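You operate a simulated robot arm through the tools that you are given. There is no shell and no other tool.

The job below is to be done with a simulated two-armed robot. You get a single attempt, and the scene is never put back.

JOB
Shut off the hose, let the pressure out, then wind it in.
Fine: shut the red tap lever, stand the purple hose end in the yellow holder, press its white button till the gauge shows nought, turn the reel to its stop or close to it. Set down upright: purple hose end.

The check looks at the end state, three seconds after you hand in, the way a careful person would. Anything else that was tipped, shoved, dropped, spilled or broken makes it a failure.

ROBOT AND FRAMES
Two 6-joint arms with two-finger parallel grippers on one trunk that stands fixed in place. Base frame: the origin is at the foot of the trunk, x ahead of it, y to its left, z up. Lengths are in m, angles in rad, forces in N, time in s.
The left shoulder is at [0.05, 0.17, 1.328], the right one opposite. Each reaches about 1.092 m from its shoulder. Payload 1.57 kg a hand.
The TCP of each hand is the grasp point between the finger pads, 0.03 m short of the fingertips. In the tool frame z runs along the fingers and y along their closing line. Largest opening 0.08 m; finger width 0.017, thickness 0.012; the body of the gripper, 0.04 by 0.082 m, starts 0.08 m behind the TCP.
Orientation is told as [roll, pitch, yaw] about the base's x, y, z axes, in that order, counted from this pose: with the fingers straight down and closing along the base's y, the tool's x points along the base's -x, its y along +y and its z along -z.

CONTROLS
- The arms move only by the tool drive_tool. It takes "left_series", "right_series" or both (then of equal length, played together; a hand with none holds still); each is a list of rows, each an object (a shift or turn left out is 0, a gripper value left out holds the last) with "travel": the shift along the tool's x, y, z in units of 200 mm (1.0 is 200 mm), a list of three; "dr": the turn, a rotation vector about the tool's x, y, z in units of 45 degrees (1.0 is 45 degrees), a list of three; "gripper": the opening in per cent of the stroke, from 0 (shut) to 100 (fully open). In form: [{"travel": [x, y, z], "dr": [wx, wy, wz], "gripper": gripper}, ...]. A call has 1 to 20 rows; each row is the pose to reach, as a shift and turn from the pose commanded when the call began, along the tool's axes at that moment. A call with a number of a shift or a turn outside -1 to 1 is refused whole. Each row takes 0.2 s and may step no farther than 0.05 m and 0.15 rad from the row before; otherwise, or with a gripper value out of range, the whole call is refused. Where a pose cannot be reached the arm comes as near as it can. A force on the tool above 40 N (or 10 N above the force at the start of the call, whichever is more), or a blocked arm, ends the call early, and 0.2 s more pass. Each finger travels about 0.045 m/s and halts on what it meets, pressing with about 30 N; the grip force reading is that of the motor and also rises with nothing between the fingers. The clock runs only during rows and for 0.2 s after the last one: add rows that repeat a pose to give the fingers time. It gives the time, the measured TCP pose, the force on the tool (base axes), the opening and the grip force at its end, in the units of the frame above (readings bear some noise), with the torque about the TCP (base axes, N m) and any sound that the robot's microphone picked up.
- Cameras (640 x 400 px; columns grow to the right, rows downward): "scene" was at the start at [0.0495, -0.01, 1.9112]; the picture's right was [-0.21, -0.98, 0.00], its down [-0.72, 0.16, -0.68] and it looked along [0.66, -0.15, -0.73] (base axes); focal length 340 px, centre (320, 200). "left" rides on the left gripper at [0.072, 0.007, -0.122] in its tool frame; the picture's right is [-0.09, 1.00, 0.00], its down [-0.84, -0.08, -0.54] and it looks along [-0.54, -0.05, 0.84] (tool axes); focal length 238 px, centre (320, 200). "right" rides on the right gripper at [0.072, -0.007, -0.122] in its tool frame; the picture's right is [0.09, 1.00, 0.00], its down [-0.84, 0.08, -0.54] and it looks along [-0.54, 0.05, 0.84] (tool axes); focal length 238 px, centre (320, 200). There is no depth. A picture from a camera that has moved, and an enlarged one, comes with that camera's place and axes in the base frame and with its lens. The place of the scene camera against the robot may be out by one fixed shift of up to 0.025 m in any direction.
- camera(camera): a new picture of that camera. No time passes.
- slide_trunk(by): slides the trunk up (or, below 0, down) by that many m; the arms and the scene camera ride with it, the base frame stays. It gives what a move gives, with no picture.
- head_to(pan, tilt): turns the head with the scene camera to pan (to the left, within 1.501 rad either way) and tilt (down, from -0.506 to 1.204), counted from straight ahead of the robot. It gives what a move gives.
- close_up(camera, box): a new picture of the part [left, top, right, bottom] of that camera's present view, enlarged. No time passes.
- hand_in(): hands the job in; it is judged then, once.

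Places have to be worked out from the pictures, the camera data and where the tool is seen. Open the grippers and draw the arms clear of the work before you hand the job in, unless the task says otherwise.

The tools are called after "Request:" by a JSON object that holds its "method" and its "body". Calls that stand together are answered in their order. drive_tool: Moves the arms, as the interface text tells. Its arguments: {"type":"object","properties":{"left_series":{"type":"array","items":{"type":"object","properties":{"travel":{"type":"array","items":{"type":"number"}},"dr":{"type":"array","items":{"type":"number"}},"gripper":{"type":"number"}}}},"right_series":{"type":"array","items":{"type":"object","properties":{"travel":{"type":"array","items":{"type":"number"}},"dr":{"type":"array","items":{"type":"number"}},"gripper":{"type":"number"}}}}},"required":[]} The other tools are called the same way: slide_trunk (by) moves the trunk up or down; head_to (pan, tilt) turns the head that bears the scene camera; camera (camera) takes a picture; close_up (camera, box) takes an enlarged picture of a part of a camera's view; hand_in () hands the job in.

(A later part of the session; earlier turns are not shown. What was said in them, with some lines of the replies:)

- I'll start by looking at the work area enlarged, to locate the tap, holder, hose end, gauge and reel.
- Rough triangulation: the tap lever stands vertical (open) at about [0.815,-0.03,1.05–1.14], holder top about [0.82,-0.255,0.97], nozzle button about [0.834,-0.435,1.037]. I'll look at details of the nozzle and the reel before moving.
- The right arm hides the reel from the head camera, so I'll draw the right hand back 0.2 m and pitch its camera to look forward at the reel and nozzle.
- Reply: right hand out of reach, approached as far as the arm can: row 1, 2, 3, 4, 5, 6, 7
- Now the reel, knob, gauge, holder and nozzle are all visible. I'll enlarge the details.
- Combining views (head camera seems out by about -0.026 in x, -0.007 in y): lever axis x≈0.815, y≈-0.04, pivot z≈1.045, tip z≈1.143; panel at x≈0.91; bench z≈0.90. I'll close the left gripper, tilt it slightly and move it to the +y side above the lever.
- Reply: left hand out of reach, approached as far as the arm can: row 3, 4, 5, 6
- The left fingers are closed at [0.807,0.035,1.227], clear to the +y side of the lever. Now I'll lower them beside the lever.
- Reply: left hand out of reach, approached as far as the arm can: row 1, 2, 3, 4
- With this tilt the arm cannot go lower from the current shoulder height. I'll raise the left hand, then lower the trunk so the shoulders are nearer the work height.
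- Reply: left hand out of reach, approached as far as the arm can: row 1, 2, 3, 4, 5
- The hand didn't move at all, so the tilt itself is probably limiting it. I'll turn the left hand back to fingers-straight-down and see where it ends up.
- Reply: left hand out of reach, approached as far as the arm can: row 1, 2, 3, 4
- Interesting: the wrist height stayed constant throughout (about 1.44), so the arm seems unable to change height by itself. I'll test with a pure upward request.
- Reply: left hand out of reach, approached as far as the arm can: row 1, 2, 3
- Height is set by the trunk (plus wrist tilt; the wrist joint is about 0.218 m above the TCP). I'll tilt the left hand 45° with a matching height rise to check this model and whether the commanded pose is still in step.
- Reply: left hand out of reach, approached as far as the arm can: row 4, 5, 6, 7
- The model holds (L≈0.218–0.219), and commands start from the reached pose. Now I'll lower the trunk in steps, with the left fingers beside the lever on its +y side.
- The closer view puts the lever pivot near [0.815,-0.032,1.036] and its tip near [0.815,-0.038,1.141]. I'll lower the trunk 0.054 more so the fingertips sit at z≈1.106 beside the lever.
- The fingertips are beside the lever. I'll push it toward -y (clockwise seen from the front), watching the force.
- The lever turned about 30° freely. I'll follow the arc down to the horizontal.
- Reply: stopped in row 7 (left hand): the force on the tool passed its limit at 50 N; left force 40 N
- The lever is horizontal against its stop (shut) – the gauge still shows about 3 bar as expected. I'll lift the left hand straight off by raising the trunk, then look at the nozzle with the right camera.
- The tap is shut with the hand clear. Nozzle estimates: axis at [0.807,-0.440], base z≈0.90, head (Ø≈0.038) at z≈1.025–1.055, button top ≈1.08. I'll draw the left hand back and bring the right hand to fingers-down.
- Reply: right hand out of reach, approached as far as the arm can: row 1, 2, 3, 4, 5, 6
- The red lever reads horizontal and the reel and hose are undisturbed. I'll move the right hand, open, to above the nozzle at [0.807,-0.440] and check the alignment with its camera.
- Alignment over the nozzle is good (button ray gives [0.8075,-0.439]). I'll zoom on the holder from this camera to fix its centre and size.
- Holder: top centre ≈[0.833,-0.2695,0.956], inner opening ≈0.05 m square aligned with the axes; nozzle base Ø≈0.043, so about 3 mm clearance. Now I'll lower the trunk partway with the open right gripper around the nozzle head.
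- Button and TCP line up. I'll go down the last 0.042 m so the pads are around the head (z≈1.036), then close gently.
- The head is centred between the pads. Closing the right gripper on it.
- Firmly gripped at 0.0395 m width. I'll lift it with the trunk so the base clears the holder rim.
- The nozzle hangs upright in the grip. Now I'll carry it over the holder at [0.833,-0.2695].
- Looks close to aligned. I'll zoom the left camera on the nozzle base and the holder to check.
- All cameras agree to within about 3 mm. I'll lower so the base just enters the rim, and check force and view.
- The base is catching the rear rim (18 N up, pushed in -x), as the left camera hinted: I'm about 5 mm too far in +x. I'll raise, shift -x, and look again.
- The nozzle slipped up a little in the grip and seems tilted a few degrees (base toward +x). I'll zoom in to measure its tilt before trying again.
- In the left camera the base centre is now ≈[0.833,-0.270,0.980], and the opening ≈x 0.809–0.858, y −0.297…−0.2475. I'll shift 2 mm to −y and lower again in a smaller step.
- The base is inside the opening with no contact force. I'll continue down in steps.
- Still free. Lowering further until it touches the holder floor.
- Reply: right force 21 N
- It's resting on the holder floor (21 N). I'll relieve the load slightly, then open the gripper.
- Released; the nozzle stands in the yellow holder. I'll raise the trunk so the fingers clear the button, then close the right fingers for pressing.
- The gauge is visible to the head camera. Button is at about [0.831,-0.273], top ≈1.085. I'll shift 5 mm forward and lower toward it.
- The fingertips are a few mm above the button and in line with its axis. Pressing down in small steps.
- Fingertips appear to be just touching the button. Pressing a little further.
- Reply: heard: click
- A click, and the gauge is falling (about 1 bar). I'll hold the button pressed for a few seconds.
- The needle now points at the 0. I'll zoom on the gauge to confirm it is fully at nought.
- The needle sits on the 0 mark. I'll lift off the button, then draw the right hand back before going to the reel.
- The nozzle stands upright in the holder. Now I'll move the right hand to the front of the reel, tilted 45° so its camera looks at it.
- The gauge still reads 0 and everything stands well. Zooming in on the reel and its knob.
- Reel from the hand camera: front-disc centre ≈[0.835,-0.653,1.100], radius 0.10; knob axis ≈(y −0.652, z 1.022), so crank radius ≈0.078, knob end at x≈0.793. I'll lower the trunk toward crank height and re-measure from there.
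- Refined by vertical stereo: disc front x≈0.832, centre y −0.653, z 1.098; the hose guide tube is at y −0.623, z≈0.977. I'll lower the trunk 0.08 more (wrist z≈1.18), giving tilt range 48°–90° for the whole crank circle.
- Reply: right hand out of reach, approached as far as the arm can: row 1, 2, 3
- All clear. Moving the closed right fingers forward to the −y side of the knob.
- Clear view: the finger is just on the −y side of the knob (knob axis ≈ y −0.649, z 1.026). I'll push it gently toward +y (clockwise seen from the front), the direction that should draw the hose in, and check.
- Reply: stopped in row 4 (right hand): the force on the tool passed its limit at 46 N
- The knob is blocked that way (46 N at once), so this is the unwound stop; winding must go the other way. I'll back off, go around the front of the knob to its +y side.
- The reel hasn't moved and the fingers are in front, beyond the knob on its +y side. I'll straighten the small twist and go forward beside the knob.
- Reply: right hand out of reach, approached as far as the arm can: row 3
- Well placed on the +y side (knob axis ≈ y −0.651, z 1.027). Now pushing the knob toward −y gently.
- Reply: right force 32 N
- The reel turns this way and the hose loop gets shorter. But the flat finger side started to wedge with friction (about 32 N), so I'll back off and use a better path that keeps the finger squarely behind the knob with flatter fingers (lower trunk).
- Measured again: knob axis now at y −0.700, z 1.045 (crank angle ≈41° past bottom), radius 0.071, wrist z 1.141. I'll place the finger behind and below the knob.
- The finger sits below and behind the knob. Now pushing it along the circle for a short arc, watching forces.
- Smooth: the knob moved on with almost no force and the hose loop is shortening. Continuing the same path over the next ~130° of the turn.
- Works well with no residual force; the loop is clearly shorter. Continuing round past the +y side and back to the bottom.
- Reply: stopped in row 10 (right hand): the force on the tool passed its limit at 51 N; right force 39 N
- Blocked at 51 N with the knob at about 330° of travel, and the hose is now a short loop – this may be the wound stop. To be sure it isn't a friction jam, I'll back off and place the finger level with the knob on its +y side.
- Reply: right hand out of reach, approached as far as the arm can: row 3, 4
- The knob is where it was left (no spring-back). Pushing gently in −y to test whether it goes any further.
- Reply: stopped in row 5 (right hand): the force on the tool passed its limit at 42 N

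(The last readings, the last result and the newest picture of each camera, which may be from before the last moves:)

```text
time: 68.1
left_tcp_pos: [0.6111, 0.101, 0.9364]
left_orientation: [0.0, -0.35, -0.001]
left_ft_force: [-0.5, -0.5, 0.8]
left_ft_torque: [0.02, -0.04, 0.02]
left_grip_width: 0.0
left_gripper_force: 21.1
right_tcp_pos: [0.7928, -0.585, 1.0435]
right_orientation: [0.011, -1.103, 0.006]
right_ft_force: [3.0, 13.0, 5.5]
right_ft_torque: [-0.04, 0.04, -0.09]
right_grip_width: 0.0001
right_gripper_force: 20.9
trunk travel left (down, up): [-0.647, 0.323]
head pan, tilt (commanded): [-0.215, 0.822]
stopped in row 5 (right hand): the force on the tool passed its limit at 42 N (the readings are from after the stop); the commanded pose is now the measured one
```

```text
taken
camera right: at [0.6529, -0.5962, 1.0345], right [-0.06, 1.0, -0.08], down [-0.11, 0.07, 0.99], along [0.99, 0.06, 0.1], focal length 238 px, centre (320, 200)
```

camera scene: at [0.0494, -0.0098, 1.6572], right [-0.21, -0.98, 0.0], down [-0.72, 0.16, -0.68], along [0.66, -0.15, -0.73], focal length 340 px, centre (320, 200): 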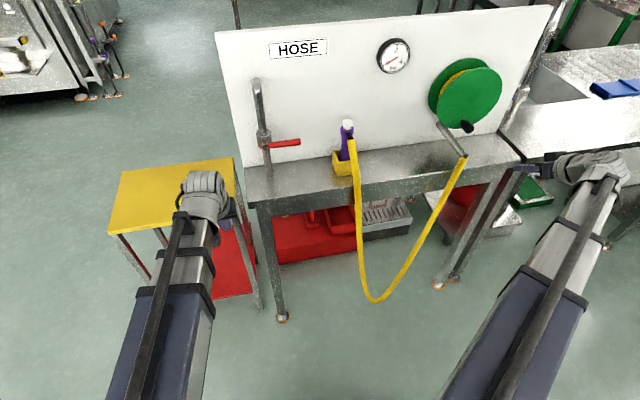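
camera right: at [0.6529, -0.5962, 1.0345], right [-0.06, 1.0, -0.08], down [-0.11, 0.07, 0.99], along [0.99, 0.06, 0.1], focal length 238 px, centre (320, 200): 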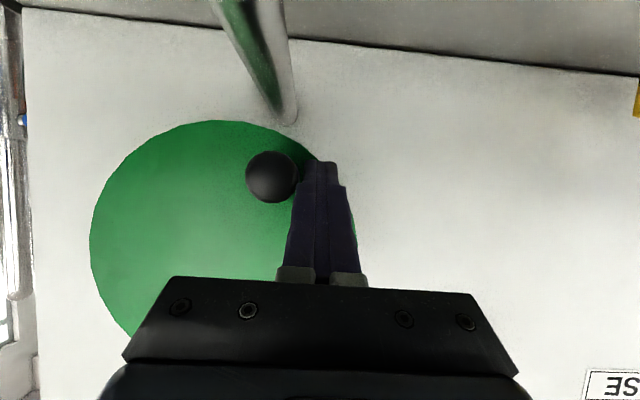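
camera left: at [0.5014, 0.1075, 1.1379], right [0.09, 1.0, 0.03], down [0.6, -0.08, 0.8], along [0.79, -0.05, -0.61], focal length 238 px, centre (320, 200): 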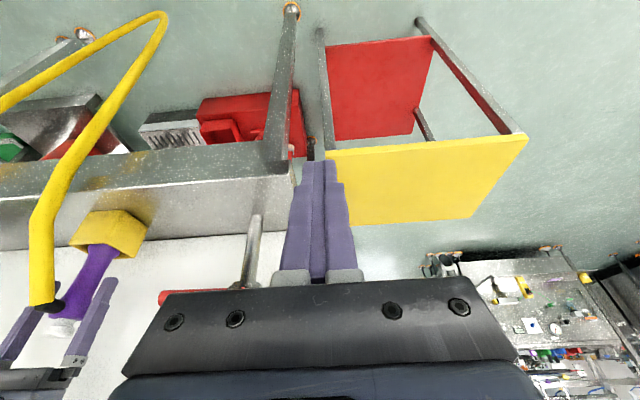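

Blocked again at 42 N with the knob not budging, while the free resistance was only about 3 N – that is the wound stop. I'll back the finger off the knob and withdraw the right hand.

Request:
{"method": "drive_tool", "body": {"right_series": [{"travel": [0, 0.04, 0]}, {"travel": [0.06, 0.06, -0.12]}, {"travel": [0.15, 0.06, -0.3]}, {"travel": [0.25, 0.06, -0.5]}, {"travel": [0.34, 0.06, -0.68]}, {"travel": [0.4285, 0.06, -0.848]}, {"travel": [0.4285, 0.06, -0.848]}]}}

Request:
{"method": "camera", "body": {"camera": "right"}}

Request:
{"method": "camera", "body": {"camera": "scene"}}

```text
time: 69.7
left_tcp_pos: [0.6117, 0.1006, 0.9345]
left_orientation: [0.0, -0.348, -0.003]
left_ft_force: [0.8, 0.1, -0.4]
left_ft_torque: [-0.01, 0.0, 0.0]
left_grip_width: 0.0
left_gripper_force: 21.2
right_tcp_pos: [0.6016, -0.5825, 1.0432]
right_orientation: [0.006, -1.102, 0.007]
right_ft_force: [-0.8, 0.1, 0.3]
right_ft_torque: [-0.01, -0.02, 0.02]
right_grip_width: 0.0002
right_gripper_force: 21.8
trunk travel left (down, up): [-0.647, 0.323]
head pan, tilt (commanded): [-0.215, 0.822]
```

```text
taken
camera right: at [0.4608, -0.5912, 1.0332], right [-0.05, 1.0, -0.08], down [-0.11, 0.07, 0.99], along [0.99, 0.06, 0.1], focal length 238 px, centre (320, 200)
```

right: 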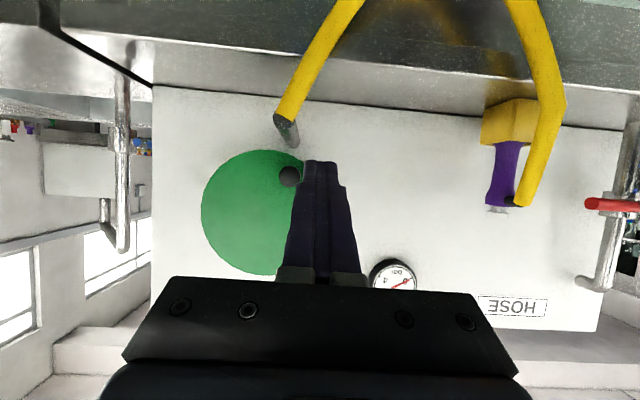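

```text
taken
camera scene: at [0.0497, -0.01, 1.6152], right [-0.21, -0.98, 0.0], down [-0.72, 0.16, -0.68], along [0.66, -0.15, -0.73], focal length 340 px, centre (320, 200)
```

scene: 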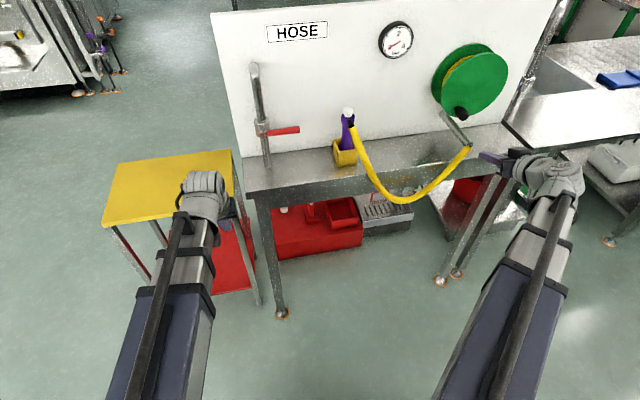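

The right hand is clear. Checking the nozzle, tap and gauge up close.

Request:
{"method": "close_up", "body": {"camera": "scene", "box": [240, 10, 440, 210]}}

Request:
{"method": "close_up", "body": {"camera": "scene", "box": [400, 20, 520, 210]}}

Request:
{"method": "close_up", "body": {"camera": "right", "box": [440, 60, 640, 240]}}

```text
2.00 times, centred on (340, 110) of scene
camera zoom: at [0.0497, -0.01, 1.6152], right [-0.21, -0.98, 0.0], down [-0.72, 0.16, -0.68], along [0.66, -0.15, -0.73], focal length 680 px, centre (280, 380)
```

zoom: 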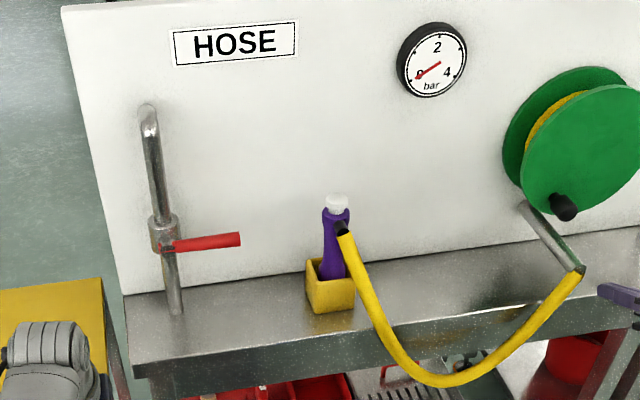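

```text
2.11 times, centred on (460, 115) of scene
camera zoom: at [0.0497, -0.01, 1.6152], right [-0.21, -0.98, 0.0], down [-0.72, 0.16, -0.68], along [0.66, -0.15, -0.73], focal length 715 px, centre (25, 379)
```

zoom: 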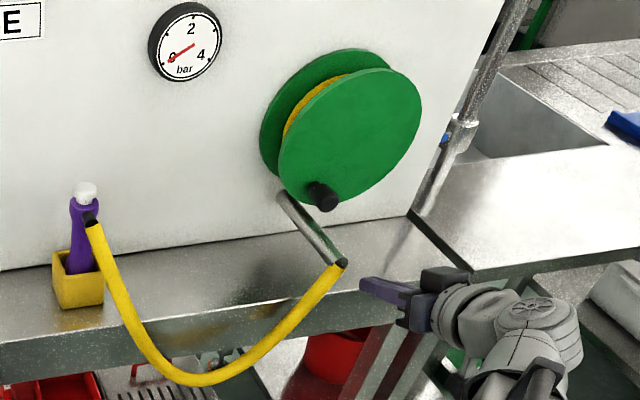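

```text
2.22 times, centred on (540, 150) of right
camera zoom: at [0.4608, -0.5912, 1.0332], right [-0.05, 1.0, -0.08], down [-0.11, 0.07, 0.99], along [0.99, 0.06, 0.1], focal length 530 px, centre (-169, 311)
```

zoom: 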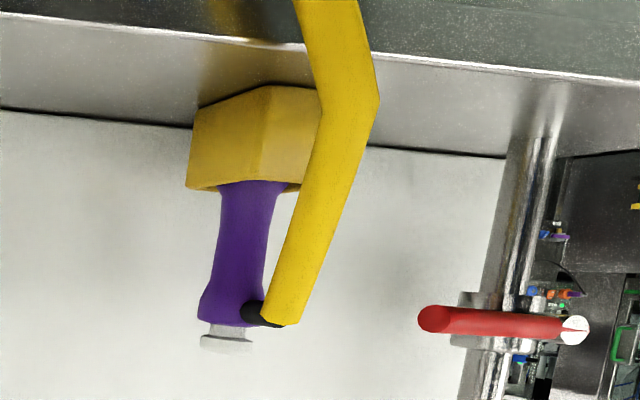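

Everything is in order: lever horizontal at its stop, gauge at 0, nozzle upright in the holder, reel at its stop. I'll raise the trunk, then open both grippers and draw the hands further back.

Request:
{"method": "slide_trunk", "body": {"by": 0.2}}

Request:
{"method": "drive_tool", "body": {"left_series": [{"travel": [0.1, 0, -0.036], "gripper": 100}, {"travel": [0.2, 0, -0.073], "gripper": 100}, {"travel": [0.3, 0, -0.11], "gripper": 100}, {"travel": [0.3, 0, -0.11], "gripper": 100}, {"travel": [0.3, 0, -0.11], "gripper": 100}, {"travel": [0.3, 0, -0.11], "gripper": 100}], "right_series": [{"travel": [0.06, -0.05, -0.12], "gripper": 100}, {"travel": [0.12, -0.1, -0.24], "gripper": 100}, {"travel": [0.18, -0.15, -0.36], "gripper": 100}, {"travel": [0.2, -0.2, -0.4], "gripper": 100}, {"travel": [0.2, -0.2, -0.4], "gripper": 100}, {"travel": [0.2, -0.2, -0.4], "gripper": 100}]}}

Request:
{"method": "camera", "body": {"camera": "scene"}}

Request:
{"method": "camera", "body": {"camera": "right"}}

Request:
{"method": "camera", "body": {"camera": "left"}}

```text
time: 71.9
left_tcp_pos: [0.6114, 0.1006, 1.1349]
left_orientation: [0.0, -0.35, -0.002]
left_ft_force: [0.2, 0.5, 0.6]
left_ft_torque: [0.01, 0.03, 0.0]
left_grip_width: 0.0
left_gripper_force: 21.2
right_tcp_pos: [0.6015, -0.5828, 1.2418]
right_orientation: [0.005, -1.102, 0.006]
right_ft_force: [-0.3, -0.2, 0.0]
right_ft_torque: [-0.01, -0.01, 0.02]
right_grip_width: 0.0
right_gripper_force: 21.4
trunk travel left (down, up): [-0.847, 0.123]
head pan, tilt (commanded): [-0.215, 0.822]
```

```text
time: 73.3
left_tcp_pos: [0.5462, 0.102, 1.1344]
left_orientation: [0.001, -0.347, -0.003]
left_ft_force: [-0.7, -0.5, 0.3]
left_ft_torque: [0.01, 0.01, 0.0]
left_grip_width: 0.0797
left_gripper_force: 0.1
right_tcp_pos: [0.5131, -0.624, 1.2418]
right_orientation: [0.005, -1.101, 0.005]
right_ft_force: [0.2, 0.6, -0.4]
right_ft_torque: [0.0, -0.01, 0.03]
right_grip_width: 0.0802
right_gripper_force: 0.0
trunk travel left (down, up): [-0.847, 0.123]
head pan, tilt (commanded): [-0.215, 0.822]
```

```text
taken
camera scene: at [0.0497, -0.0101, 1.8152], right [-0.21, -0.98, 0.0], down [-0.72, 0.16, -0.68], along [0.66, -0.15, -0.73], focal length 340 px, centre (320, 200)
```

scene: 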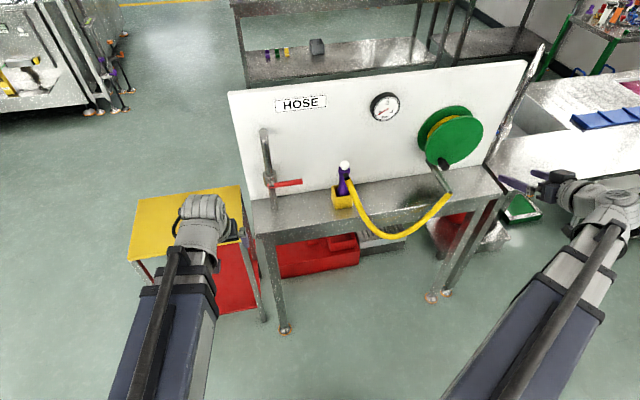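

```text
taken
camera right: at [0.3724, -0.633, 1.2332], right [-0.05, 1.0, -0.08], down [-0.11, 0.07, 0.99], along [0.99, 0.06, 0.1], focal length 238 px, centre (320, 200)
```

right: 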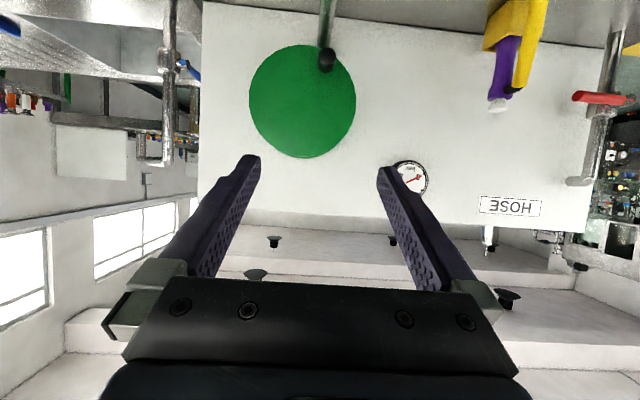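

```text
taken
camera left: at [0.4372, 0.1078, 1.2239], right [0.09, 1.0, 0.03], down [0.6, -0.08, 0.79], along [0.79, -0.05, -0.61], focal length 238 px, centre (320, 200)
```

left: 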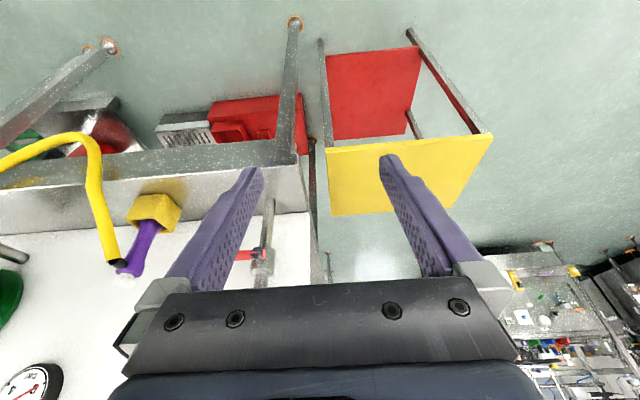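

Grippers are open and both hands are clear. One last close look at gauge, nozzle and reel.

Request:
{"method": "close_up", "body": {"camera": "scene", "box": [320, 80, 480, 240]}}

Request:
{"method": "close_up", "body": {"camera": "scene", "box": [365, 87, 405, 127]}}

```text
2.50 times, centred on (400, 160) of scene
camera zoom: at [0.0497, -0.0101, 1.8152], right [-0.21, -0.98, 0.0], down [-0.72, 0.16, -0.68], along [0.66, -0.15, -0.73], focal length 850 px, centre (120, 300)
```

zoom: 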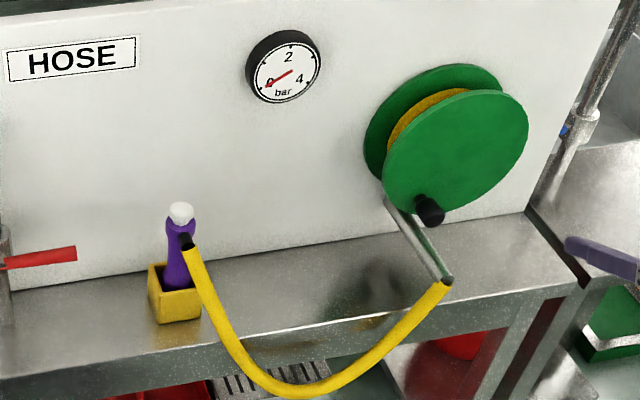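

```text
10.00 times, centred on (385, 107) of scene
camera zoom: at [0.0497, -0.0101, 1.8152], right [-0.21, -0.98, 0.0], down [-0.72, 0.16, -0.68], along [0.66, -0.15, -0.73], focal length 3398 px, centre (-330, 1130)
```

zoom: 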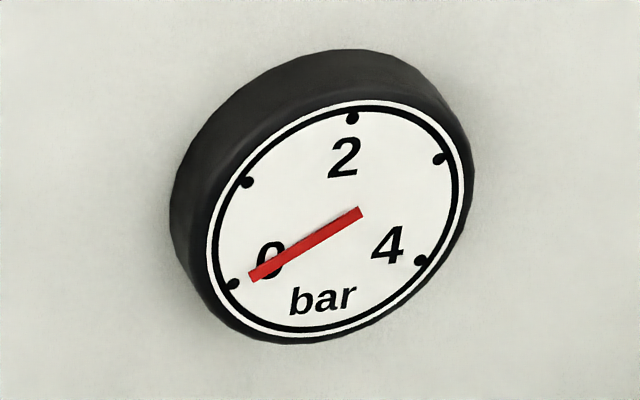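

Tap lever horizontal at its stop, gauge at 0, purple hose end upright in the yellow holder, reel at its wound-in stop, nothing else disturbed, and both hands open and clear. Handing in.

Request:
{"method": "hand_in", "body": {}}

```text
The job is handed in.
```

The job is done and handed in; the check's verdict hasn't come back.

- **Tap:** the red lever is horizontal, pushed firmly against its stop.
- **Hose end:** the purple hose end stands upright in the yellow holder. On the first try its base caught the rear rim. I lifted it, shifted it about 5 mm, and it went in cleanly.
- **Pressure:** I held the white button down until the gauge read 0. It still read 0 at the last look.
- **Reel:** I wound it about 330° until it blocked. A second push from another angle, to about 42 N, didn't move it. The hose now hangs in a short loop. My first push went the wrong way and hit the unwound stop, so the reel didn't move.

Both grippers are open and the arms are clear of the bench. In the last pictures, nothing else looked tipped or moved.
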